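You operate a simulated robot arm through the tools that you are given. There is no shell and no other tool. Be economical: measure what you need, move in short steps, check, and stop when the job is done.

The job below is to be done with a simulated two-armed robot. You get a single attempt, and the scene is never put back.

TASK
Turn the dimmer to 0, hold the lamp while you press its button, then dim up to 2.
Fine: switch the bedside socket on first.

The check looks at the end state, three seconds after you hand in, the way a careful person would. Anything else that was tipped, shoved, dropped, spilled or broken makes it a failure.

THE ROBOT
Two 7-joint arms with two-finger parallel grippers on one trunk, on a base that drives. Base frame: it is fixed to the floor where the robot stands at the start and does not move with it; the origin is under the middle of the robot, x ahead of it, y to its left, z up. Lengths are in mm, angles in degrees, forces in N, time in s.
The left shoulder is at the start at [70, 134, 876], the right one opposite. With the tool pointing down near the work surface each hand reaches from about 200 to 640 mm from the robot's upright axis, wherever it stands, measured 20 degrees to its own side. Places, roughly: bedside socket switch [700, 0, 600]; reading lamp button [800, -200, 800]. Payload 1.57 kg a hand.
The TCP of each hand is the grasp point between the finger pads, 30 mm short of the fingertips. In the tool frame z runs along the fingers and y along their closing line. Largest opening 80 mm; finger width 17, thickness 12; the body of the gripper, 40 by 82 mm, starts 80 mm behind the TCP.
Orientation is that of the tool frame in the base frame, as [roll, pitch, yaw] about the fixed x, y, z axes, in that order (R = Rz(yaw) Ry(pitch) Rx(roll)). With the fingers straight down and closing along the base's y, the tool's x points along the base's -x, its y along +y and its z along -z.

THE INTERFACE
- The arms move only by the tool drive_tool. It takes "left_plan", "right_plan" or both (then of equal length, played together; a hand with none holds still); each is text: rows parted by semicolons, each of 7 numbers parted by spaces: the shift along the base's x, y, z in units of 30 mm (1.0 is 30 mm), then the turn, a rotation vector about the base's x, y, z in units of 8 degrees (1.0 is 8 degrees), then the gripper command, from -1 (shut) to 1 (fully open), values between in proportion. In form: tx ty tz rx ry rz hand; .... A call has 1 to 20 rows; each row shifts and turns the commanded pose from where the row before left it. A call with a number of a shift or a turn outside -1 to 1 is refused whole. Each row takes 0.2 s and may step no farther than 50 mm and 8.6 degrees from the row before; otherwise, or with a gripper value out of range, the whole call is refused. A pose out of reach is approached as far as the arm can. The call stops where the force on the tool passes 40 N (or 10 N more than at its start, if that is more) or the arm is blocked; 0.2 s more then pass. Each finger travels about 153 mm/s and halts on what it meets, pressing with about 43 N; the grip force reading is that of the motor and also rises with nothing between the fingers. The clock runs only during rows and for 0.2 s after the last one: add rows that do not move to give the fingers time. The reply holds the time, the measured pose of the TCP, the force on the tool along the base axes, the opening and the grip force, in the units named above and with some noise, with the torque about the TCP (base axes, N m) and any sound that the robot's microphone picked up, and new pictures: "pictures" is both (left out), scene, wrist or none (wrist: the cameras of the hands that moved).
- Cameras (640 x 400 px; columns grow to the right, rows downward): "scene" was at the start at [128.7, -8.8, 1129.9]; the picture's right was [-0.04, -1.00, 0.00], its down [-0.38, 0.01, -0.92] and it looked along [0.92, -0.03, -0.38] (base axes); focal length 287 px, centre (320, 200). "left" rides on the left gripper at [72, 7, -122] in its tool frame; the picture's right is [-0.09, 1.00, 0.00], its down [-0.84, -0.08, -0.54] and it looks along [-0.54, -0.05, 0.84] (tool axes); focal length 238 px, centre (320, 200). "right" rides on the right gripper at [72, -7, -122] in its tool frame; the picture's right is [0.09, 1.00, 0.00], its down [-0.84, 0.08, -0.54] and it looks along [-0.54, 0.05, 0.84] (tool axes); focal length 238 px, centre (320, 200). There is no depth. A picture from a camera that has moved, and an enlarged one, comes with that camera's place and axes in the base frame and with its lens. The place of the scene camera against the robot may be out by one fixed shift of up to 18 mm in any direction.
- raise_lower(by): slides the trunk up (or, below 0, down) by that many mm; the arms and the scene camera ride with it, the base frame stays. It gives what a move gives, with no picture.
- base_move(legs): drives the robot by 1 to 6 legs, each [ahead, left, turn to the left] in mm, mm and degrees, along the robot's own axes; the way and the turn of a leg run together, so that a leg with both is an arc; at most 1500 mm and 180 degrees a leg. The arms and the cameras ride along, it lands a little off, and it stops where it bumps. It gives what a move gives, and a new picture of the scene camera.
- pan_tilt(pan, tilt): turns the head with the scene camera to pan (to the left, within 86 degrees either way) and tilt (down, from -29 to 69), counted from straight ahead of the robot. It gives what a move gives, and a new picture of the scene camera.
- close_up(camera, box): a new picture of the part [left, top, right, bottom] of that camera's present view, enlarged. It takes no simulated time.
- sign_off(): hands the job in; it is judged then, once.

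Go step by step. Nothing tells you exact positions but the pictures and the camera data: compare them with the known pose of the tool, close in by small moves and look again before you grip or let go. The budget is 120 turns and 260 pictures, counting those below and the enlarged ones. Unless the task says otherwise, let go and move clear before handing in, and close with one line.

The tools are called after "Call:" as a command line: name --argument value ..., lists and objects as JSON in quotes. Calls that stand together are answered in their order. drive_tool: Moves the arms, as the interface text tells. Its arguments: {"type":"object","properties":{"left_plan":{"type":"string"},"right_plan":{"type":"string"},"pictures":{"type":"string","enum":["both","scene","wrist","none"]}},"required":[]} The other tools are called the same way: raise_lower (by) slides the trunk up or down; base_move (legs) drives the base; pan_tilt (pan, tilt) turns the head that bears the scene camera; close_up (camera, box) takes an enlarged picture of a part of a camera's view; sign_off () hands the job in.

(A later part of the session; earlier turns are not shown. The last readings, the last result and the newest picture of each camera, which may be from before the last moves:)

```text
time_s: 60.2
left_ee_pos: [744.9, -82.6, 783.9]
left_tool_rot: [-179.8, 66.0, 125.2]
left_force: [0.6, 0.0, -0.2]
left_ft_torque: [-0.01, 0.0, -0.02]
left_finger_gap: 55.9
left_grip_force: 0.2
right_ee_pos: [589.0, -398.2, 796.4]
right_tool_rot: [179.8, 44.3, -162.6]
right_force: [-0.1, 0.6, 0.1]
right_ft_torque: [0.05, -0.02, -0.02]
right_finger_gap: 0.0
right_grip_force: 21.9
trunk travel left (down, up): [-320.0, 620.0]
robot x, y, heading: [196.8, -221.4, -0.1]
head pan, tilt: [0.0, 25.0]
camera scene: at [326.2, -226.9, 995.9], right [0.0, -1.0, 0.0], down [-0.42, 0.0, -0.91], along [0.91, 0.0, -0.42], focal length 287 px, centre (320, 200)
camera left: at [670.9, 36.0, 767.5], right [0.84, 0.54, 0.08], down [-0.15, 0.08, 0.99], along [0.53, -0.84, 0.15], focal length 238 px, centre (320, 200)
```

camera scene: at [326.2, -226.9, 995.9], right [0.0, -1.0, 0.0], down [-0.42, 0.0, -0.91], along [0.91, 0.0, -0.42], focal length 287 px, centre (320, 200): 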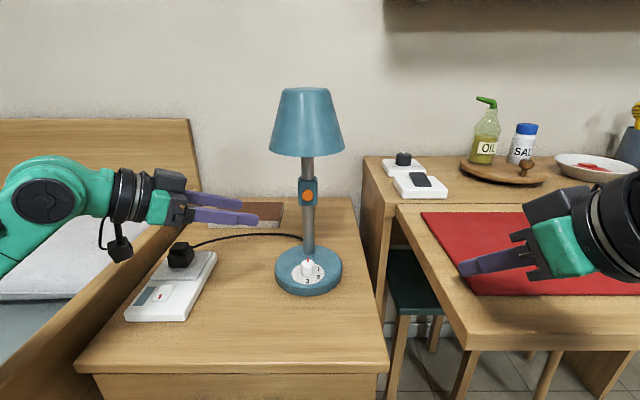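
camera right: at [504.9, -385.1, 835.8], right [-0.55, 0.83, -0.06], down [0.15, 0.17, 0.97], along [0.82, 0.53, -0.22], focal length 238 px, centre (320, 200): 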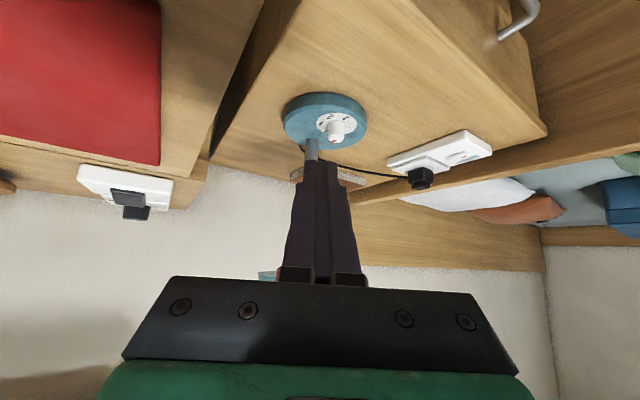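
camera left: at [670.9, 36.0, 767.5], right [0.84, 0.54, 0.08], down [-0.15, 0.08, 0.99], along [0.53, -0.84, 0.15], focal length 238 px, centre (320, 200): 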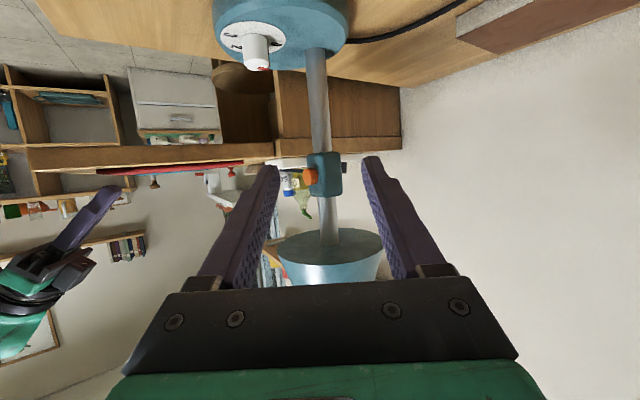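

The stem is at [830,-202], well lined up between the fingers. Advancing to the grasp.

Call:
drive_tool --left_plan "0.547 -0.767 -0.447 0 0 0 0.4; 0.547 -0.767 -0.447 0 0 0 0.4; 0.547 -0.767 -0.447 0 0 0 0.4; 0.547 -0.767 -0.447 0 0 0 0.4; 0.547 -0.767 -0.447 0 0 0 0.4"

```text
time_s: 61.6
left_ee_pos: [802.5, -26.0, 798.7]
left_tool_rot: [160.5, 68.5, 117.4]
left_force: [0.3, 0.8, -1.1]
left_ft_torque: [-0.02, 0.01, 0.01]
left_finger_gap: 55.9
left_grip_force: 0.1
right_ee_pos: [597.7, -275.2, 802.5]
right_tool_rot: [179.2, 45.4, -153.9]
right_force: [0.4, 0.2, 0.4]
right_ft_torque: [0.01, 0.02, 0.01]
right_finger_gap: 0.1
right_grip_force: 21.5
trunk travel left (down, up): [-320.0, 620.0]
robot x, y, heading: [187.3, -151.6, 8.6]
head pan, tilt: [0.0, 25.0]
stopped in row 5 (left hand): the arm was blocked; the commanded pose is now the measured one
camera scene: at [305.2, -147.3, 1000.4], right [0.16, -0.99, -0.01], down [-0.4, -0.05, -0.91], along [0.9, 0.15, -0.41], focal length 287 px, centre (320, 200)
camera left: at [709.4, 77.8, 774.8], right [0.71, 0.68, 0.21], down [-0.29, 0.01, 0.96], along [0.64, -0.74, 0.2], focal length 238 px, centre (320, 200)
```

scene: 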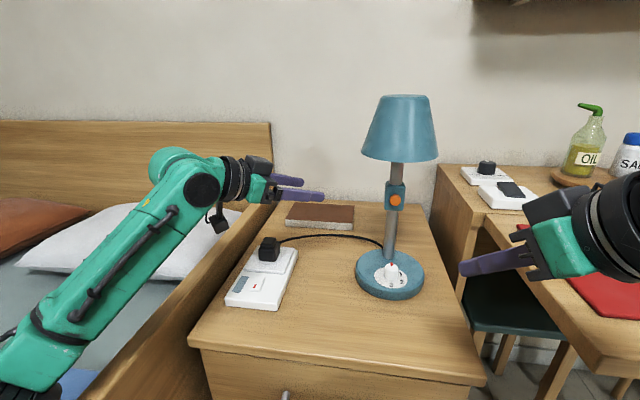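
left: 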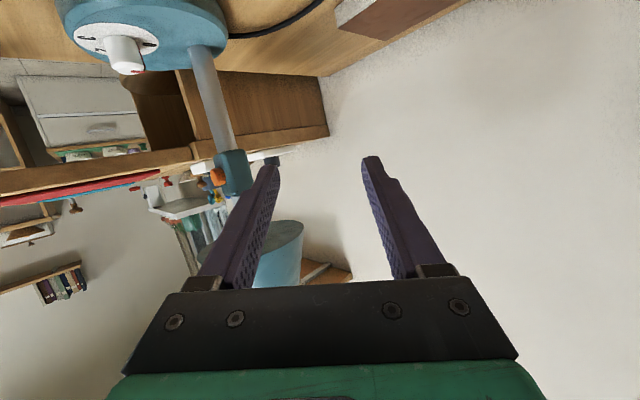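

The left elbow was blocked by the bed rail and shoved the base leftward. I'll raise the trunk to relieve the contact, then reassess.

Call:
raise_lower --by 60

Call:
pan_tilt --pan 40 --tilt 40

```text
time_s: 62.6
left_ee_pos: [812.3, -22.4, 833.7]
left_tool_rot: [166.4, 68.4, 122.2]
left_force: [-0.3, -0.6, -0.5]
left_ft_torque: [0.05, -0.03, 0.01]
left_finger_gap: 55.8
left_grip_force: 0.1
right_ee_pos: [606.6, -266.7, 857.0]
right_tool_rot: [179.7, 44.2, -153.8]
right_force: [-0.1, 0.3, 0.5]
right_ft_torque: [-0.02, 0.0, -0.01]
right_finger_gap: 0.0
right_grip_force: 21.2
trunk travel left (down, up): [-380.0, 560.0]
robot x, y, heading: [190.2, -148.4, 8.8]
head pan, tilt: [0.0, 25.0]
```

```text
time_s: 63.7
left_ee_pos: [811.1, -22.0, 835.2]
left_tool_rot: [166.4, 68.3, 122.3]
left_force: [-0.5, 0.9, -0.7]
left_ft_torque: [-0.01, 0.04, -0.02]
left_finger_gap: 56.1
left_grip_force: 0.0
right_ee_pos: [607.1, -265.3, 857.6]
right_tool_rot: [179.7, 44.3, -153.7]
right_force: [0.5, 0.3, 0.0]
right_ft_torque: [-0.05, -0.02, -0.01]
right_finger_gap: 0.0
right_grip_force: 21.0
trunk travel left (down, up): [-380.0, 560.0]
robot x, y, heading: [189.1, -151.7, 8.6]
head pan, tilt: [40.0, 40.0]
camera scene: at [283.1, -84.8, 1032.6], right [0.75, -0.66, 0.0], down [-0.42, -0.48, -0.77], along [0.5, 0.58, -0.64], focal length 287 px, centre (320, 200)
```

scene: 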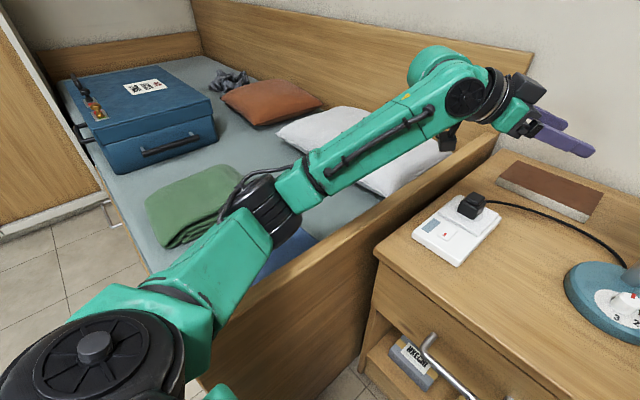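

Nothing on the bed appears disturbed. I'll retract the left hand away from the lamp, raise the trunk to its starting height, then bring the base back.

Call:
drive_tool --left_plan "-0.8 0.3 0.4 0 0 0 0; -0.8 0.3 0.4 0 0 0 0; -0.8 0.3 0.4 0 0 0 0; -0.8 0.3 0.2 0 0 0 0; -0.8 0.3 0.2 0 0 0 0; -0.8 0.2 0 0 0 0 0" --pictures "none"

Call:
raise_lower --by 70

Call:
pan_tilt --pan 0 --tilt 55

Call:
pan_tilt --pan 45 --tilt 50

```text
time_s: 65.1
left_ee_pos: [669.5, 29.1, 881.1]
left_tool_rot: [166.4, 68.4, 122.3]
left_force: [-0.1, 0.3, 0.1]
left_ft_torque: [0.01, 0.0, -0.02]
left_finger_gap: 40.1
left_grip_force: 0.1
right_ee_pos: [606.4, -266.0, 857.5]
right_tool_rot: [179.9, 44.2, -153.8]
right_force: [0.1, -0.1, 0.1]
right_ft_torque: [0.01, 0.01, -0.01]
right_finger_gap: 0.0
right_grip_force: 21.5
trunk travel left (down, up): [-380.0, 560.0]
robot x, y, heading: [186.8, -149.5, 9.0]
head pan, tilt: [40.0, 40.0]
```

```text
time_s: 66.2
left_ee_pos: [668.9, 27.9, 950.5]
left_tool_rot: [166.5, 68.4, 122.3]
left_force: [0.8, -0.3, -0.3]
left_ft_torque: [-0.04, 0.02, -0.01]
left_finger_gap: 39.9
left_grip_force: 0.0
right_ee_pos: [606.1, -265.2, 927.0]
right_tool_rot: [179.7, 44.3, -153.7]
right_force: [-0.7, 0.7, -1.0]
right_ft_torque: [0.0, -0.02, 0.01]
right_finger_gap: 0.0
right_grip_force: 20.6
trunk travel left (down, up): [-450.0, 490.0]
robot x, y, heading: [194.9, -150.8, 9.1]
head pan, tilt: [40.0, 40.0]
```

```text
time_s: 67.3
left_ee_pos: [669.1, 28.1, 951.3]
left_tool_rot: [166.5, 68.5, 122.3]
left_force: [-0.4, 0.6, -0.4]
left_ft_torque: [-0.01, 0.01, -0.02]
left_finger_gap: 39.9
left_grip_force: 0.1
right_ee_pos: [606.8, -265.4, 927.4]
right_tool_rot: [179.8, 44.2, -153.7]
right_force: [-0.2, 0.6, 0.7]
right_ft_torque: [-0.02, -0.02, 0.01]
right_finger_gap: 0.2
right_grip_force: 21.4
trunk travel left (down, up): [-450.0, 490.0]
robot x, y, heading: [192.9, -146.2, 8.7]
head pan, tilt: [0.0, 55.0]
camera scene: at [298.3, -137.6, 1082.0], right [0.15, -0.99, 0.0], down [-0.81, -0.13, -0.57], along [0.57, 0.09, -0.82], focal length 287 px, centre (320, 200)
```

scene: 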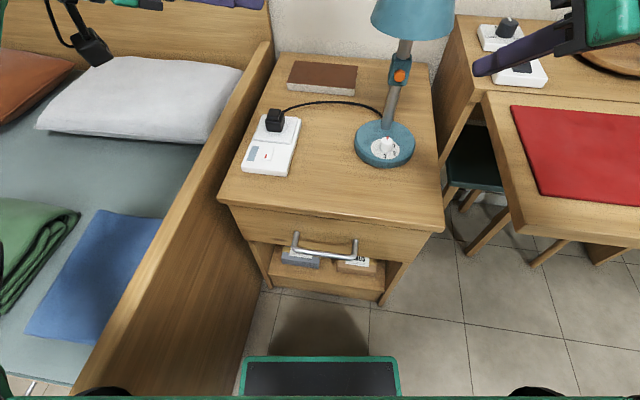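

```text
time_s: 68.4
left_ee_pos: [669.3, 28.2, 950.8]
left_tool_rot: [166.5, 68.3, 122.1]
left_force: [0.3, -0.9, 0.5]
left_ft_torque: [0.01, -0.01, 0.0]
left_finger_gap: 39.8
left_grip_force: 0.0
right_ee_pos: [606.6, -266.0, 928.0]
right_tool_rot: [179.7, 44.3, -153.7]
right_force: [-1.0, -0.6, 0.6]
right_ft_torque: [0.01, -0.02, -0.01]
right_finger_gap: 0.1
right_grip_force: 21.0
trunk travel left (down, up): [-450.0, 490.0]
robot x, y, heading: [191.4, -151.6, 8.9]
head pan, tilt: [45.0, 50.0]
camera scene: at [272.5, -86.6, 1088.4], right [0.81, -0.59, 0.0], down [-0.45, -0.62, -0.64], along [0.38, 0.52, -0.77], focal length 287 px, centre (320, 200)
```

scene: 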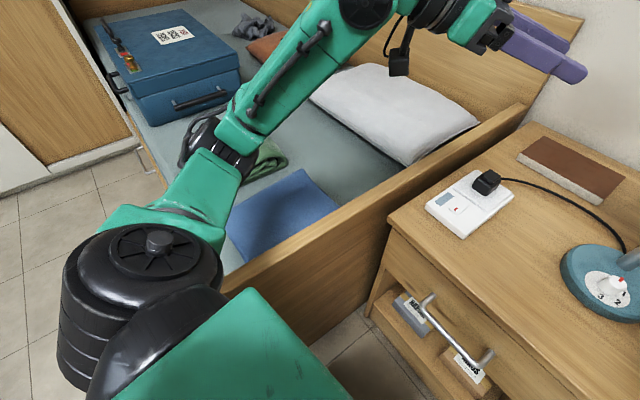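

All is intact. Retracting the left hand a bit more, then returning the base to its straight pose at y≈-222.

Call:
drive_tool --left_plan "-0.8 0.5 0 0 0 0 0.4; -0.8 0.5 0 0 0 0 0.4; -0.8 0.5 0 0 0 0 0.4" --pictures "none"

Call:
base_move --legs '[[0, -70, 0], [0, 0, -8.8]]'

Call:
pan_tilt --pan 0 --tilt 30

```text
time_s: 69.2
left_ee_pos: [594.8, 73.0, 953.1]
left_tool_rot: [166.4, 68.6, 122.2]
left_force: [0.5, 0.6, 0.4]
left_ft_torque: [-0.03, -0.01, -0.01]
left_finger_gap: 55.8
left_grip_force: 0.1
right_ee_pos: [605.9, -265.5, 928.3]
right_tool_rot: [179.7, 44.3, -153.7]
right_force: [-0.8, 0.2, 0.2]
right_ft_torque: [0.01, 0.02, -0.01]
right_finger_gap: 0.0
right_grip_force: 21.4
trunk travel left (down, up): [-450.0, 490.0]
robot x, y, heading: [193.2, -150.2, 8.5]
head pan, tilt: [45.0, 50.0]
```

```text
time_s: 70.8
left_ee_pos: [637.1, -60.5, 952.1]
left_tool_rot: [166.4, 68.4, 113.5]
left_force: [0.0, -0.4, 0.0]
left_ft_torque: [0.02, -0.04, 0.01]
left_finger_gap: 56.2
left_grip_force: 0.0
right_ee_pos: [594.8, -396.2, 927.1]
right_tool_rot: [179.7, 44.3, -162.4]
right_force: [0.8, 0.5, -0.5]
right_ft_torque: [-0.01, -0.01, 0.0]
right_finger_gap: 0.0
right_grip_force: 21.3
trunk travel left (down, up): [-450.0, 490.0]
robot x, y, heading: [198.4, -219.3, -0.0]
head pan, tilt: [45.0, 50.0]
camera scene: at [292.5, -170.6, 1088.5], right [0.71, -0.71, 0.0], down [-0.54, -0.54, -0.64], along [0.45, 0.46, -0.77], focal length 287 px, centre (320, 200)
```

scene: 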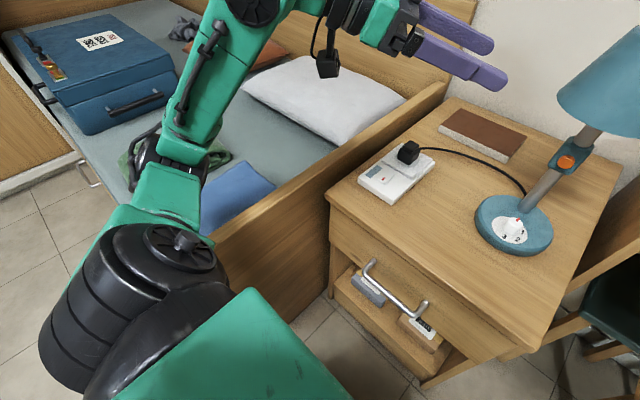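

```text
time_s: 72.0
left_ee_pos: [635.7, -59.6, 952.4]
left_tool_rot: [166.6, 68.6, 113.6]
left_force: [-0.5, -0.3, -0.5]
left_ft_torque: [0.0, 0.01, 0.0]
left_finger_gap: 56.2
left_grip_force: 0.3
right_ee_pos: [594.4, -395.8, 926.8]
right_tool_rot: [179.8, 44.3, -162.3]
right_force: [0.0, 0.4, -0.7]
right_ft_torque: [0.0, 0.04, -0.02]
right_finger_gap: 0.1
right_grip_force: 21.4
trunk travel left (down, up): [-450.0, 490.0]
robot x, y, heading: [203.4, -219.0, 0.2]
head pan, tilt: [0.0, 30.0]
camera scene: at [328.6, -224.7, 1117.9], right [0.0, -1.0, 0.0], down [-0.5, 0.0, -0.87], along [0.87, 0.0, -0.5], focal length 287 px, centre (320, 200)
```

scene: 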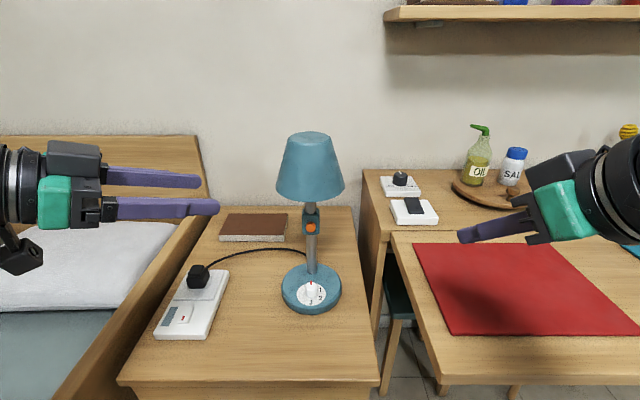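

Orientation is only 5° rolled off. I'll raise the trunk 60 mm for elbow clearance over the rail, fix the roll and descend to the stem stand-off.

Call:
raise_lower --by 60

Call:
pan_tilt --pan 25 --tilt 45

Call:
drive_tool --left_plan "0 0 0 -0.378 0.484 0.234 0.4; 0.4 -0.115 -0.904 0 0 0 0.4; 0.4 -0.115 -0.904 0 0 0 0.4; 0.4 -0.115 -0.904 0 0 0 0.4; 0.4 -0.115 -0.904 0 0 0 0.4; 0.4 -0.115 -0.904 0 0 0 0.4; 0.4 -0.115 -0.904 0 0 0 0.4"

```text
time_s: 73.0
left_ee_pos: [636.8, -59.4, 1011.8]
left_tool_rot: [166.5, 68.6, 113.6]
left_force: [0.4, 0.1, 0.6]
left_ft_torque: [0.0, 0.0, 0.02]
left_finger_gap: 56.1
left_grip_force: 0.0
right_ee_pos: [595.1, -394.7, 988.3]
right_tool_rot: [179.7, 44.3, -162.5]
right_force: [-0.3, -0.4, 0.0]
right_ft_torque: [-0.03, 0.0, 0.0]
right_finger_gap: 0.0
right_grip_force: 20.9
trunk travel left (down, up): [-510.0, 430.0]
robot x, y, heading: [203.0, -219.9, 0.2]
head pan, tilt: [0.0, 30.0]
```

```text
time_s: 73.8
left_ee_pos: [636.1, -60.2, 1012.2]
left_tool_rot: [166.5, 68.5, 113.6]
left_force: [0.1, 0.2, -0.6]
left_ft_torque: [0.0, 0.0, 0.02]
left_finger_gap: 55.9
left_grip_force: 0.1
right_ee_pos: [594.5, -396.6, 987.6]
right_tool_rot: [179.8, 44.3, -162.4]
right_force: [-0.5, 0.5, 0.4]
right_ft_torque: [-0.01, 0.01, -0.02]
right_finger_gap: 0.1
right_grip_force: 20.9
trunk travel left (down, up): [-510.0, 430.0]
robot x, y, heading: [201.8, -219.2, 0.5]
head pan, tilt: [25.0, 45.0]
camera scene: at [311.9, -190.6, 1155.4], right [0.42, -0.91, 0.0], down [-0.64, -0.3, -0.71], along [0.64, 0.3, -0.71], focal length 287 px, centre (320, 200)
```

scene: 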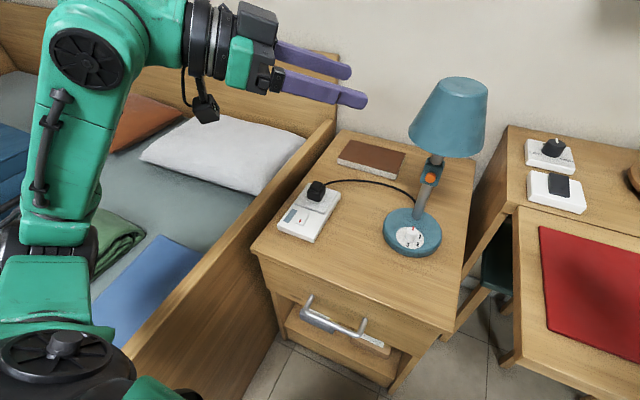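

```text
time_s: 75.5
left_ee_pos: [710.6, -82.3, 847.7]
left_tool_rot: [179.8, 69.1, 127.9]
left_force: [0.9, 0.7, -0.6]
left_ft_torque: [-0.05, 0.01, -0.01]
left_finger_gap: 55.9
left_grip_force: 0.1
right_ee_pos: [596.3, -394.8, 987.2]
right_tool_rot: [179.8, 44.2, -162.4]
right_force: [-0.4, -0.4, -0.1]
right_ft_torque: [-0.01, 0.02, 0.03]
right_finger_gap: 0.0
right_grip_force: 21.4
trunk travel left (down, up): [-510.0, 430.0]
robot x, y, heading: [203.6, -221.1, -0.2]
head pan, tilt: [25.0, 45.0]
camera scene: at [312.3, -190.4, 1155.3], right [0.42, -0.91, 0.0], down [-0.64, -0.3, -0.71], along [0.64, 0.3, -0.71], focal length 287 px, centre (320, 200)
camera left: at [629.1, 31.9, 823.7], right [0.8, 0.59, 0.09], down [-0.19, 0.12, 0.98], along [0.56, -0.8, 0.2], focal length 238 px, centre (320, 200)
```

scene: 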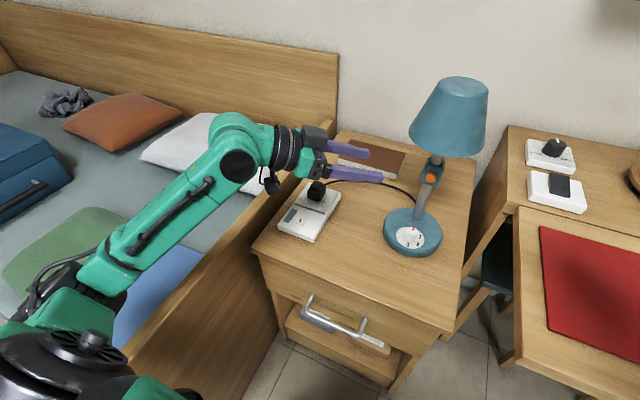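
left: 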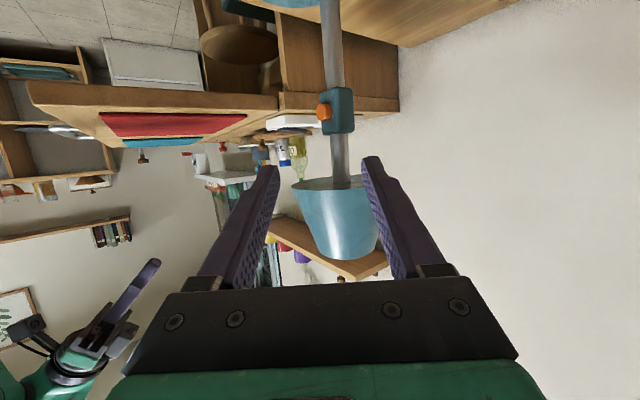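

Clear of the rail with margin. Lowering to about 110 mm from the stem.

Call:
drive_tool --left_plan "0.59 -0.39 -0.93 0 0 0 0.4; 0.59 -0.39 -0.93 0 0 0 0.4; 0.59 -0.39 -0.93 0 0 0 0.4"

```text
time_s: 76.2
left_ee_pos: [761.0, -118.1, 765.4]
left_tool_rot: [180.0, 69.0, 128.0]
left_force: [0.0, -0.7, 0.1]
left_ft_torque: [-0.03, 0.0, -0.03]
left_finger_gap: 56.1
left_grip_force: 0.1
right_ee_pos: [595.8, -395.1, 986.4]
right_tool_rot: [179.6, 44.3, -162.5]
right_force: [-0.2, 0.5, 1.1]
right_ft_torque: [-0.02, 0.04, -0.01]
right_finger_gap: 0.2
right_grip_force: 21.2
trunk travel left (down, up): [-510.0, 430.0]
robot x, y, heading: [204.9, -219.7, 0.2]
head pan, tilt: [25.0, 45.0]
camera scene: at [312.6, -190.7, 1155.3], right [0.42, -0.91, 0.0], down [-0.64, -0.3, -0.71], along [0.64, 0.3, -0.71], focal length 287 px, centre (320, 200)
camera left: at [681.1, -4.4, 742.2], right [0.8, 0.59, 0.09], down [-0.19, 0.11, 0.98], along [0.56, -0.8, 0.2], focal length 238 px, centre (320, 200)
```

scene: 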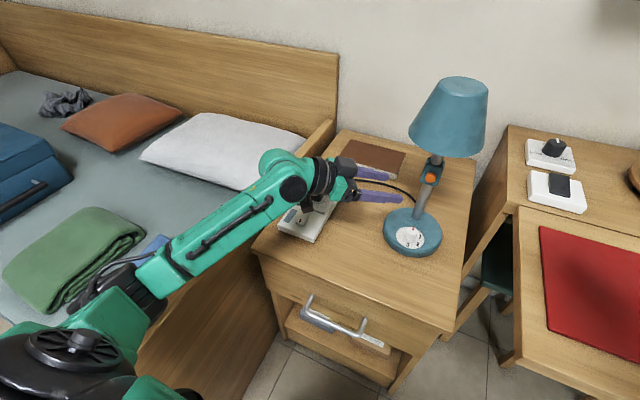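
left: 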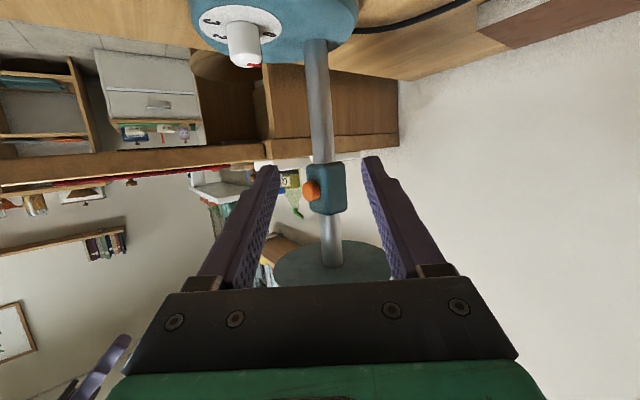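

Stem still centred. Closing in on the stem in small steps.

Call:
drive_tool --left_plan "0.55 -0.666 -0.336 0 0 0 0.4; 0.55 -0.666 -0.336 0 0 0 0.4; 0.55 -0.666 -0.336 0 0 0 0.4"

```text
time_s: 77.0
left_ee_pos: [810.3, -175.8, 733.8]
left_tool_rot: [-180.0, 68.9, 127.9]
left_force: [0.3, 0.6, 0.1]
left_ft_torque: [-0.01, 0.04, -0.01]
left_finger_gap: 55.9
left_grip_force: 0.1
right_ee_pos: [596.8, -396.6, 986.9]
right_tool_rot: [179.7, 44.2, -162.6]
right_force: [1.2, 0.0, -1.0]
right_ft_torque: [0.03, -0.01, 0.0]
right_finger_gap: 0.0
right_grip_force: 21.8
trunk travel left (down, up): [-510.0, 430.0]
robot x, y, heading: [200.6, -217.6, 0.3]
head pan, tilt: [25.0, 45.0]
camera scene: at [312.6, -191.1, 1155.3], right [0.42, -0.91, 0.0], down [-0.64, -0.3, -0.71], along [0.64, 0.3, -0.71], focal length 287 px, centre (320, 200)
camera left: at [730.3, -62.8, 711.1], right [0.8, 0.59, 0.09], down [-0.19, 0.11, 0.98], along [0.56, -0.8, 0.2], focal length 238 px, centre (320, 200)
```

scene: 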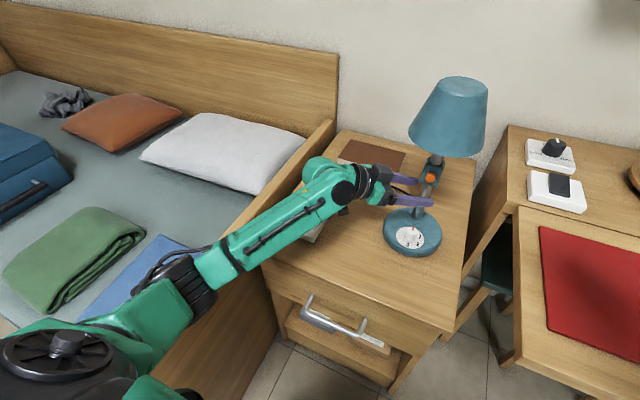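
left: 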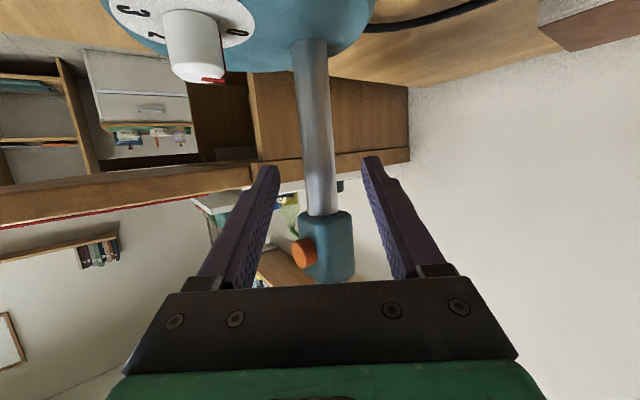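

Aligned. Final step in and close on the stem.

Call:
drive_tool --left_plan "0.5 -0.65 -0.4 0 0 0 0.4; 0 0 0 0 0 0 -0.3; 0 0 0 0 0 0 -1; 0 0 0 0 0 0 -1"

```text
time_s: 78.0
left_ee_pos: [824.9, -195.5, 723.3]
left_tool_rot: [180.0, 68.9, 127.8]
left_force: [0.0, 0.6, 0.3]
left_ft_torque: [-0.04, 0.36, -0.16]
left_finger_gap: 21.7
left_grip_force: 35.3
right_ee_pos: [594.7, -395.5, 986.7]
right_tool_rot: [179.8, 44.3, -162.4]
right_force: [-0.1, 0.7, 0.3]
right_ft_torque: [0.0, 0.02, 0.01]
right_finger_gap: 0.0
right_grip_force: 21.3
trunk travel left (down, up): [-510.0, 430.0]
robot x, y, heading: [201.8, -221.6, -0.0]
head pan, tilt: [25.0, 45.0]
camera scene: at [312.0, -190.5, 1155.3], right [0.42, -0.91, 0.0], down [-0.64, -0.3, -0.71], along [0.64, 0.3, -0.71], focal length 287 px, centre (320, 200)
camera left: at [745.1, -81.5, 699.5], right [0.8, 0.59, 0.09], down [-0.19, 0.12, 0.98], along [0.56, -0.8, 0.2], focal length 238 px, centre (320, 200)
```

scene: 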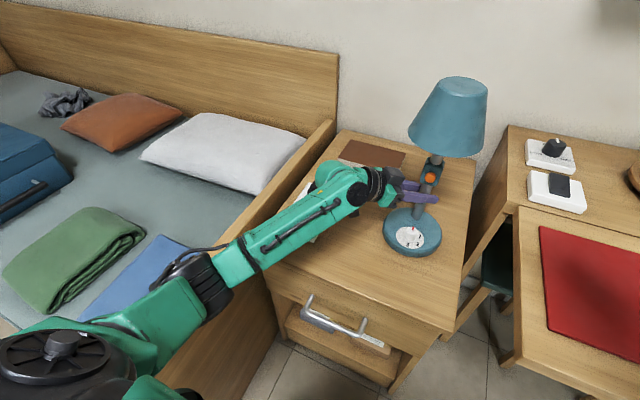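
left: 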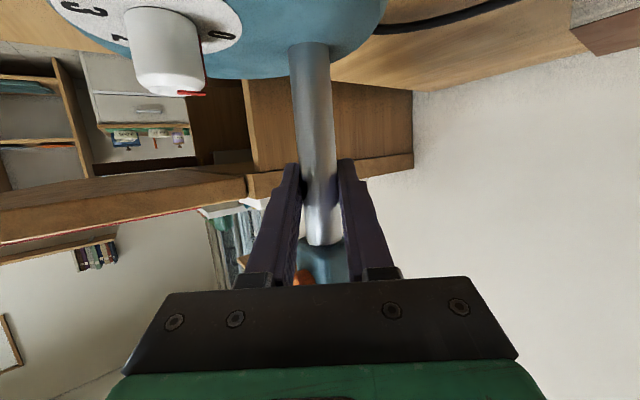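

The lamp is firmly held by the left hand. Now bringing the closed right hand to a stand-off in front of the button.

Call:
drive_tool --right_plan "0.554 0.642 -0.742 0 0 0 -1; 0.554 0.642 -0.742 0 0 0 -1; 0.554 0.642 -0.742 0 0 0.906 -1; 0.554 0.642 -0.742 0 0 0.906 -1; 0.554 0.642 -0.742 0.426 -0.681 0 -1; 0.554 0.642 -0.742 0.426 -0.681 0 -1; 0.554 0.642 -0.742 0.426 -0.681 0 -1; 0.554 0.642 -0.742 0.426 -0.681 0 -1"

```text
time_s: 79.8
left_ee_pos: [826.6, -195.6, 724.0]
left_tool_rot: [179.9, 69.1, 128.0]
left_force: [0.7, -0.6, 2.5]
left_ft_torque: [-0.31, 0.16, -0.16]
left_finger_gap: 21.8
left_grip_force: 34.5
right_ee_pos: [730.5, -240.8, 809.9]
right_tool_rot: [179.7, 70.2, -148.0]
right_force: [0.1, 0.5, -1.0]
right_ft_torque: [-0.04, 0.01, -0.02]
right_finger_gap: 0.0
right_grip_force: 21.1
trunk travel left (down, up): [-510.0, 430.0]
robot x, y, heading: [201.8, -222.8, -0.3]
head pan, tilt: [25.0, 45.0]
camera scene: at [312.1, -190.0, 1155.4], right [0.42, -0.91, 0.0], down [-0.64, -0.3, -0.71], along [0.64, 0.3, -0.71], focal length 287 px, centre (320, 200)
camera right: at [617.9, -320.0, 785.8], right [-0.56, 0.83, -0.09], down [-0.23, -0.06, 0.97], along [0.8, 0.56, 0.22], focal length 238 px, centre (320, 200)
```

scene: 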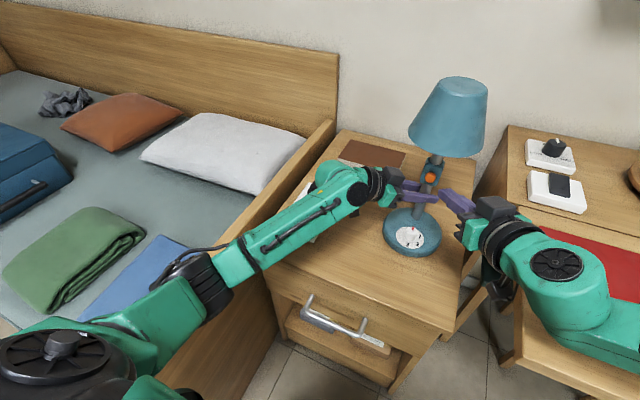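
right: 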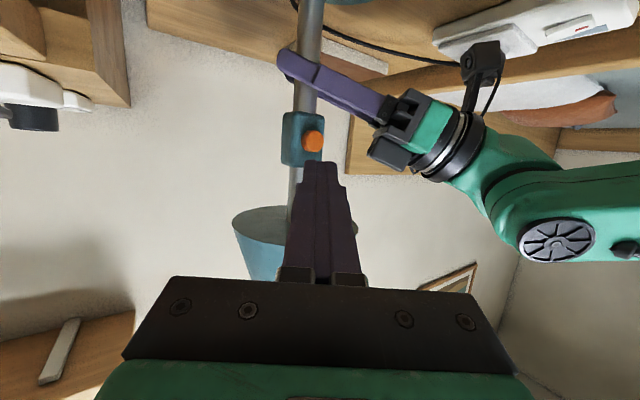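

Button confirmed at [806,-201,782]. Moving to just in front and starting to push in +x.

Call:
drive_tool --right_plan "0.59 0.5 -0.343 0 0 0 -1; 0.59 0.5 -0.343 0 0 0 -1; 0.12 0 0 0 0 0 -1; 0.12 0 0 0 0 0 -1"

Call:
close_up --camera "right" --box '[240, 80, 400, 180]'

```text
time_s: 80.8
left_ee_pos: [824.9, -195.3, 723.1]
left_tool_rot: [180.0, 69.2, 127.9]
left_force: [-1.4, 0.7, 1.6]
left_ft_torque: [-0.21, 0.46, -0.06]
left_finger_gap: 22.1
left_grip_force: 34.7
right_ee_pos: [768.5, -212.1, 789.6]
right_tool_rot: [179.9, 70.0, -148.0]
right_force: [-0.3, -1.3, 0.5]
right_ft_torque: [0.0, -0.01, 0.0]
right_finger_gap: 0.0
right_grip_force: 21.8
trunk travel left (down, up): [-510.0, 430.0]
robot x, y, heading: [200.7, -218.5, 0.1]
head pan, tilt: [25.0, 45.0]
camera scene: at [311.5, -190.5, 1155.4], right [0.42, -0.91, 0.0], down [-0.64, -0.3, -0.71], along [0.64, 0.3, -0.71], focal length 287 px, centre (320, 200)
camera right: at [657.3, -292.1, 765.4], right [-0.56, 0.82, -0.09], down [-0.23, -0.05, 0.97], along [0.8, 0.56, 0.22], focal length 238 px, centre (320, 200)
```

scene: 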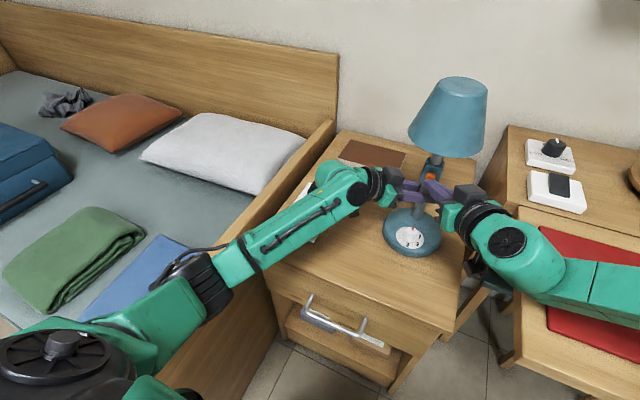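
right: 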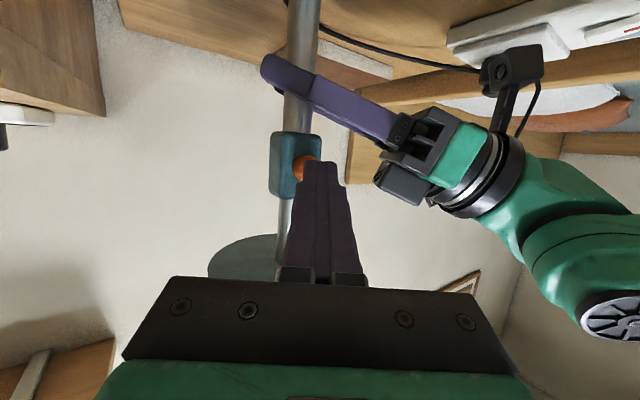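

```text
4.00 times, centred on (320, 130) of right
camera zoom: at [657.3, -292.1, 765.4], right [-0.56, 0.82, -0.09], down [-0.23, -0.05, 0.97], along [0.8, 0.56, 0.22], focal length 953 px, centre (320, 480)
```

zoom: 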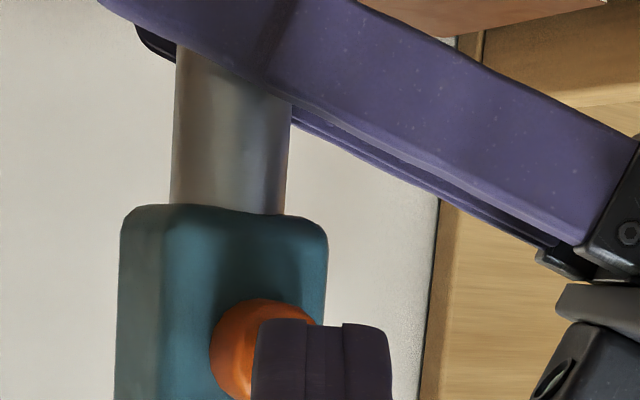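

Almost touching. Pushing further in small steps.

Call:
drive_tool --right_plan "0 -0.12 0 0 0 0 -1; 0.13 0 0 0 0 0 -1; 0.13 0 0 0 0 0 -1; 0.13 0 0 0 0 0 -1"

```text
time_s: 81.8
left_ee_pos: [826.0, -195.6, 723.4]
left_tool_rot: [179.9, 69.1, 128.0]
left_force: [1.7, -1.6, 0.7]
left_ft_torque: [-0.32, 0.49, 0.01]
left_finger_gap: 21.9
left_grip_force: 34.3
right_ee_pos: [779.7, -219.1, 791.2]
right_tool_rot: [179.8, 70.0, -147.9]
right_force: [-4.5, 0.7, 0.3]
right_ft_torque: [-0.03, 0.07, 0.08]
right_finger_gap: 0.1
right_grip_force: 21.4
right hand out of reach, approached as far as the arm can: row 4
trunk travel left (down, up): [-510.0, 430.0]
robot x, y, heading: [204.1, -222.5, 0.2]
head pan, tilt: [25.0, 45.0]
heard: click
camera scene: at [311.5, -190.6, 1155.4], right [0.42, -0.91, 0.0], down [-0.64, -0.3, -0.71], along [0.64, 0.3, -0.71], focal length 287 px, centre (320, 200)
camera right: at [667.5, -297.7, 766.3], right [-0.56, 0.82, -0.09], down [-0.23, -0.06, 0.97], along [0.8, 0.56, 0.22], focal length 238 px, centre (320, 200)
```

scene: 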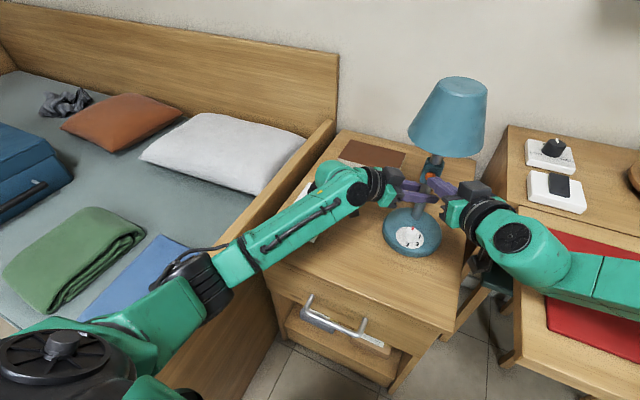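
right: 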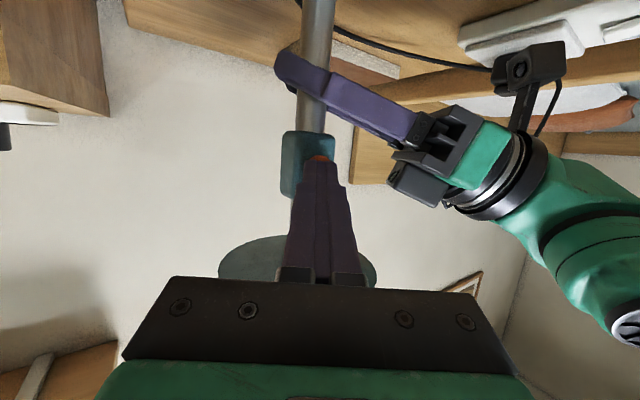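

A click was heard, so the button is pressed. Backing the right hand straight off, then away.

Call:
drive_tool --right_plan "-0.6 -0.1 0 0 0 0 -1; -0.7 -0.5 0.1 0 0 0 -1; -0.7 -0.5 0.1 0 0 0 -1; -0.7 -0.5 0.1 0 0 0 -1" --pictures "wrist"

Call:
close_up --camera "scene" --box '[360, 60, 500, 270]'

```text
time_s: 82.8
left_ee_pos: [826.0, -194.9, 722.6]
left_tool_rot: [179.8, 69.1, 127.9]
left_force: [-1.8, 0.4, 1.0]
left_ft_torque: [-0.37, 0.38, -0.06]
left_finger_gap: 22.0
left_grip_force: 34.8
right_ee_pos: [698.8, -265.9, 798.7]
right_tool_rot: [179.8, 69.9, -147.9]
right_force: [0.6, 0.5, -0.1]
right_ft_torque: [-0.03, 0.02, 0.0]
right_finger_gap: 0.1
right_grip_force: 21.2
trunk travel left (down, up): [-510.0, 430.0]
robot x, y, heading: [204.4, -220.6, 0.1]
head pan, tilt: [25.0, 45.0]
camera right: at [586.4, -345.0, 775.1], right [-0.56, 0.82, -0.09], down [-0.23, -0.05, 0.97], along [0.8, 0.56, 0.22], focal length 238 px, centre (320, 200)
```

right: 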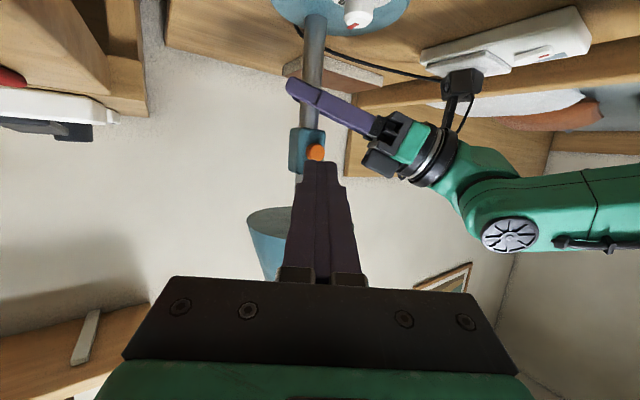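

```text
1.90 times, centred on (430, 165) of scene
camera zoom: at [311.4, -190.9, 1155.4], right [0.42, -0.91, 0.0], down [-0.64, -0.3, -0.71], along [0.64, 0.3, -0.71], focal length 547 px, centre (110, 267)
```

zoom: 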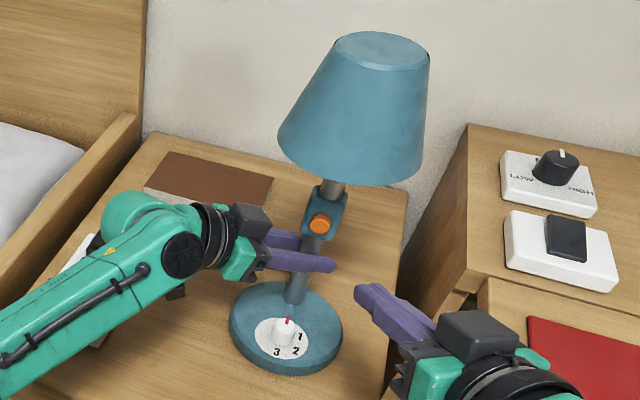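

Releasing the lamp with the left hand and withdrawing the same way it came.

Call:
drive_tool --left_plan "0 0 0 0 0 0 0.4; 0 0 0 0 0 0 0.4; -0.55 0.666 0.336 0 0 0 0.4; -0.55 0.666 0.336 0 0 0 0.4; -0.55 0.666 0.336 0 0 0 0.4; -0.55 0.666 0.336 0 0 0 0.4; -0.59 0.39 0.93 0 0 0 0.4; -0.59 0.39 0.93 0 0 0 0.4; -0.59 0.39 0.93 0 0 0 0.4; -0.4 0.115 0.904 0 0 0 0.4; -0.4 0.115 0.904 0 0 0 0.4; -0.4 0.115 0.904 0 0 0 0.4"

```text
time_s: 85.5
left_ee_pos: [669.8, -70.1, 928.2]
left_tool_rot: [-180.0, 68.9, 128.1]
left_force: [-0.5, 0.6, 0.6]
left_ft_torque: [0.02, 0.01, 0.0]
left_finger_gap: 55.8
left_grip_force: 0.0
right_ee_pos: [700.0, -266.0, 799.9]
right_tool_rot: [179.9, 70.0, -147.8]
right_force: [-0.5, 0.4, 0.5]
right_ft_torque: [-0.01, 0.0, -0.06]
right_finger_gap: 0.0
right_grip_force: 21.7
trunk travel left (down, up): [-510.0, 430.0]
robot x, y, heading: [202.5, -225.6, 0.1]
head pan, tilt: [25.0, 45.0]
camera scene: at [311.6, -190.6, 1155.4], right [0.42, -0.91, 0.0], down [-0.64, -0.3, -0.71], along [0.64, 0.3, -0.71], focal length 287 px, centre (320, 200)
camera left: at [589.4, 43.3, 905.5], right [0.8, 0.59, 0.09], down [-0.19, 0.12, 0.98], along [0.56, -0.8, 0.2], focal length 238 px, centre (320, 200)
```

scene: 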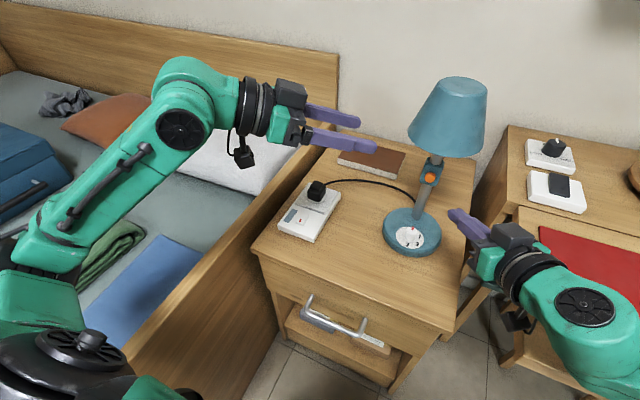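
left: 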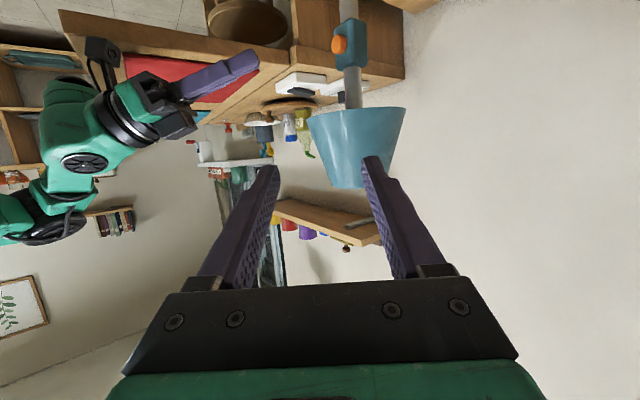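

Lamp is undisturbed. Now stowing the left hand (vertical, high) and re-tilting the right hand to 30° before re-posing the robot for the knob.

Call:
drive_tool --left_plan "-0.48 0.58 0.3 0.788 0.616 0 -1; -0.48 0.58 0.3 0.788 0.616 0 -1; -0.48 0.58 0.3 0.788 0.616 0 -1; -0.48 0.58 0.3 0.788 0.616 0 -1; -0.48 0.58 0.3 0.788 0.616 0 -1; -0.48 0.58 0.3 0.788 0.616 0 -1; -0.48 0.58 0.3 0.788 0.616 0 -1; -0.48 0.58 0.3 0.788 0.616 0 -1; 0 0 0 0 0 0.93 -1; 0 0 0 0 0 0.93 -1; 0 0 0 0 0 0.93 -1; 0 0 0 0 0 0.93 -1; 0 0 0 0 0 0.93 -1; 0 0 0 0 0 0.93 -1; 0 0 0 0 0 0.93 -1" --right_plan "-0.4 -0.3 0.3 -0.53 0.848 0 -1; -0.4 -0.3 0.3 -0.53 0.848 0 -1; -0.4 -0.3 0.3 -0.53 0.848 0 -1; -0.4 -0.3 0.3 -0.53 0.848 0 -1; -0.4 -0.3 0.3 -0.53 0.848 0 -1; 0 0 0 0 0 0 -1; 0 0 0 0 0 0 -1; 0 0 0 0 0 0 0.25; 0 0 0 0 0 0 0.25; 0 0 0 0 0 0 0.25; 0 0 0 0 0 0 0.25; 0 0 0 0 0 0 0.25; 0 0 0 0 0 0 0.25; 0 0 0 0 0 0 0.25; 0 0 0 0 0 0 0.25" --pictures "scene"

```text
time_s: 88.7
left_ee_pos: [556.2, 69.5, 1000.9]
left_tool_rot: [-180.0, 5.1, -179.8]
left_force: [-0.2, 0.6, 0.5]
left_ft_torque: [0.0, 0.01, -0.01]
left_finger_gap: 0.1
left_grip_force: 21.5
right_ee_pos: [656.1, -310.8, 843.2]
right_tool_rot: [-178.8, 34.4, -148.5]
right_force: [0.2, 1.0, 0.5]
right_ft_torque: [0.01, 0.01, -0.05]
right_finger_gap: 50.0
right_grip_force: 0.1
right hand out of reach, approached as far as the arm can: row 4, 5
trunk travel left (down, up): [-510.0, 430.0]
robot x, y, heading: [202.9, -220.5, 0.2]
head pan, tilt: [25.0, 45.0]
camera scene: at [311.9, -190.5, 1155.4], right [0.42, -0.91, 0.0], down [-0.64, -0.3, -0.71], along [0.64, 0.3, -0.71], focal length 287 px, centre (320, 200)
```

scene: 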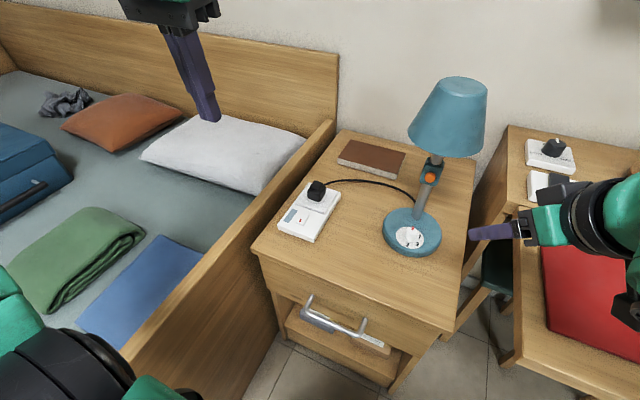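

Left hand is safely stowed. Raising the right hand, then returning to the trunk height and heading that worked for the knob.

Call:
drive_tool --right_plan "-0.6 0 1 0 0 0 0.25; -0.6 0 1 0 0 0 0.25; -0.3 0 1 0 0 0 0.25; 0 0 1 0 0 0 0.25; 0 0 1 0 0 0 0.25" --pictures "none"

Call:
raise_lower --by -190

Call:
base_move --legs '[[0, 0, 12]]'

```text
time_s: 89.8
left_ee_pos: [555.9, 68.9, 1001.8]
left_tool_rot: [-180.0, 5.1, -179.8]
left_force: [-0.1, -0.4, 0.5]
left_ft_torque: [0.01, -0.01, -0.02]
left_finger_gap: 0.0
left_grip_force: 21.6
right_ee_pos: [611.6, -312.0, 992.4]
right_tool_rot: [-178.8, 34.3, -148.5]
right_force: [-0.3, -0.4, 0.3]
right_ft_torque: [0.01, -0.02, -0.02]
right_finger_gap: 50.1
right_grip_force: 0.0
trunk travel left (down, up): [-510.0, 430.0]
robot x, y, heading: [201.1, -221.6, -0.0]
head pan, tilt: [25.0, 45.0]
```

```text
time_s: 91.9
left_ee_pos: [555.2, 69.1, 810.9]
left_tool_rot: [180.0, 5.1, -179.9]
left_force: [-0.1, -0.5, 0.6]
left_ft_torque: [-0.01, 0.02, 0.0]
left_finger_gap: 0.2
left_grip_force: 21.6
right_ee_pos: [611.2, -311.5, 803.2]
right_tool_rot: [-178.7, 34.4, -148.4]
right_force: [-0.1, -0.1, 0.3]
right_ft_torque: [0.02, 0.0, 0.01]
right_finger_gap: 50.0
right_grip_force: 0.1
trunk travel left (down, up): [-320.0, 620.0]
robot x, y, heading: [201.9, -218.6, 0.2]
head pan, tilt: [25.0, 45.0]
```

```text
time_s: 93.1
left_ee_pos: [486.8, 136.2, 810.7]
left_tool_rot: [179.9, 5.0, -167.8]
left_force: [-0.3, -0.3, -1.1]
left_ft_torque: [-0.02, 0.0, -0.02]
left_finger_gap: 0.2
left_grip_force: 21.1
right_ee_pos: [621.5, -223.5, 802.8]
right_tool_rot: [-178.8, 34.3, -136.4]
right_force: [-0.6, 0.3, 0.2]
right_ft_torque: [0.02, 0.01, -0.03]
right_finger_gap: 50.2
right_grip_force: 0.1
trunk travel left (down, up): [-320.0, 620.0]
robot x, y, heading: [198.9, -220.8, 12.2]
head pan, tilt: [25.0, 45.0]
camera scene: at [301.8, -165.2, 965.4], right [0.6, -0.8, 0.0], down [-0.56, -0.43, -0.71], along [0.56, 0.43, -0.71], focal length 287 px, centre (320, 200)
```

scene: 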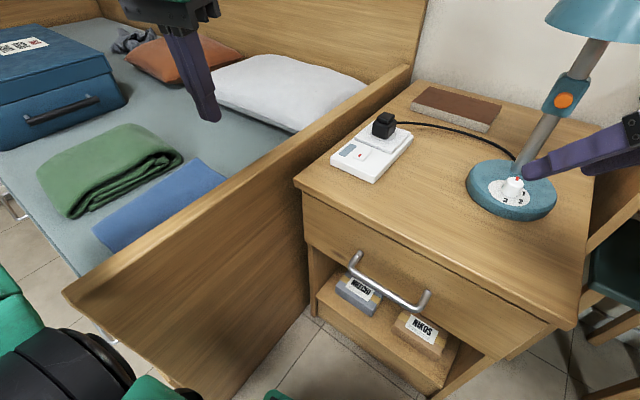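

Moving the right hand to the hover on the knob's right side, yaw 75°.

Call:
drive_tool --right_plan "0.4 -0.6 0 0 0 0.981 0.25; 0.835 -0.186 -0.1 0 0 0.981 0.25; 0.835 -0.186 -0.4 0 0 0.981 0.25; 0.835 0.041 -0.64 0 0 0.981 0.25; 0.835 0 -0.5 0 0 0 0.25; 0.435 0 -0.5 0 0 0 0.25" --pictures "wrist"

Call:
pan_tilt --pan -5 --tilt 40

```text
time_s: 94.5
left_ee_pos: [487.3, 135.5, 811.6]
left_tool_rot: [-180.0, 5.0, -167.8]
left_force: [-0.1, 0.5, -0.1]
left_ft_torque: [0.03, -0.03, -0.01]
left_finger_gap: 0.0
left_grip_force: 21.3
right_ee_pos: [746.6, -251.7, 738.1]
right_tool_rot: [-178.8, 34.5, -105.1]
right_force: [0.8, 0.8, 0.9]
right_ft_torque: [-0.02, 0.0, 0.0]
right_finger_gap: 49.9
right_grip_force: 0.0
trunk travel left (down, up): [-320.0, 620.0]
robot x, y, heading: [204.3, -220.8, 12.4]
head pan, tilt: [25.0, 45.0]
camera right: at [719.5, -376.0, 799.3], right [-0.98, 0.19, -0.07], down [0.01, 0.4, 0.92], along [0.21, 0.9, -0.39], focal length 238 px, centre (320, 200)
```

right: 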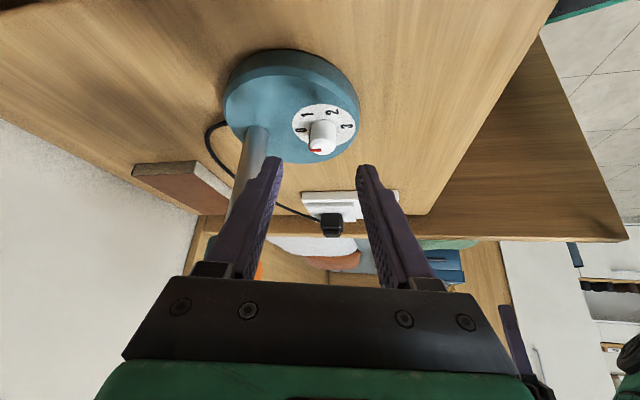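

```text
time_s: 95.5
left_ee_pos: [488.2, 136.5, 810.3]
left_tool_rot: [-179.9, 5.1, -167.8]
left_force: [1.0, -0.4, 0.2]
left_ft_torque: [-0.01, -0.01, -0.05]
left_finger_gap: 0.1
left_grip_force: 20.9
right_ee_pos: [745.6, -251.7, 739.2]
right_tool_rot: [-178.8, 34.3, -105.0]
right_force: [-0.1, -0.2, 0.5]
right_ft_torque: [0.02, 0.04, 0.0]
right_finger_gap: 50.0
right_grip_force: 0.0
trunk travel left (down, up): [-320.0, 620.0]
robot x, y, heading: [209.0, -216.8, 12.3]
head pan, tilt: [-5.0, 40.0]
camera scene: at [321.4, -203.8, 972.6], right [0.13, -0.99, 0.0], down [-0.64, -0.08, -0.77], along [0.76, 0.1, -0.64], focal length 287 px, centre (320, 200)
```

scene: 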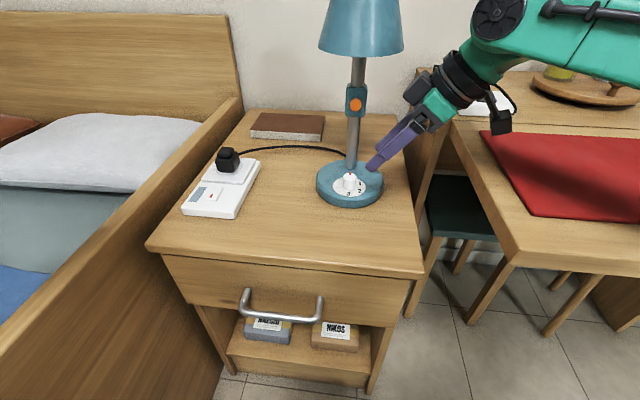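

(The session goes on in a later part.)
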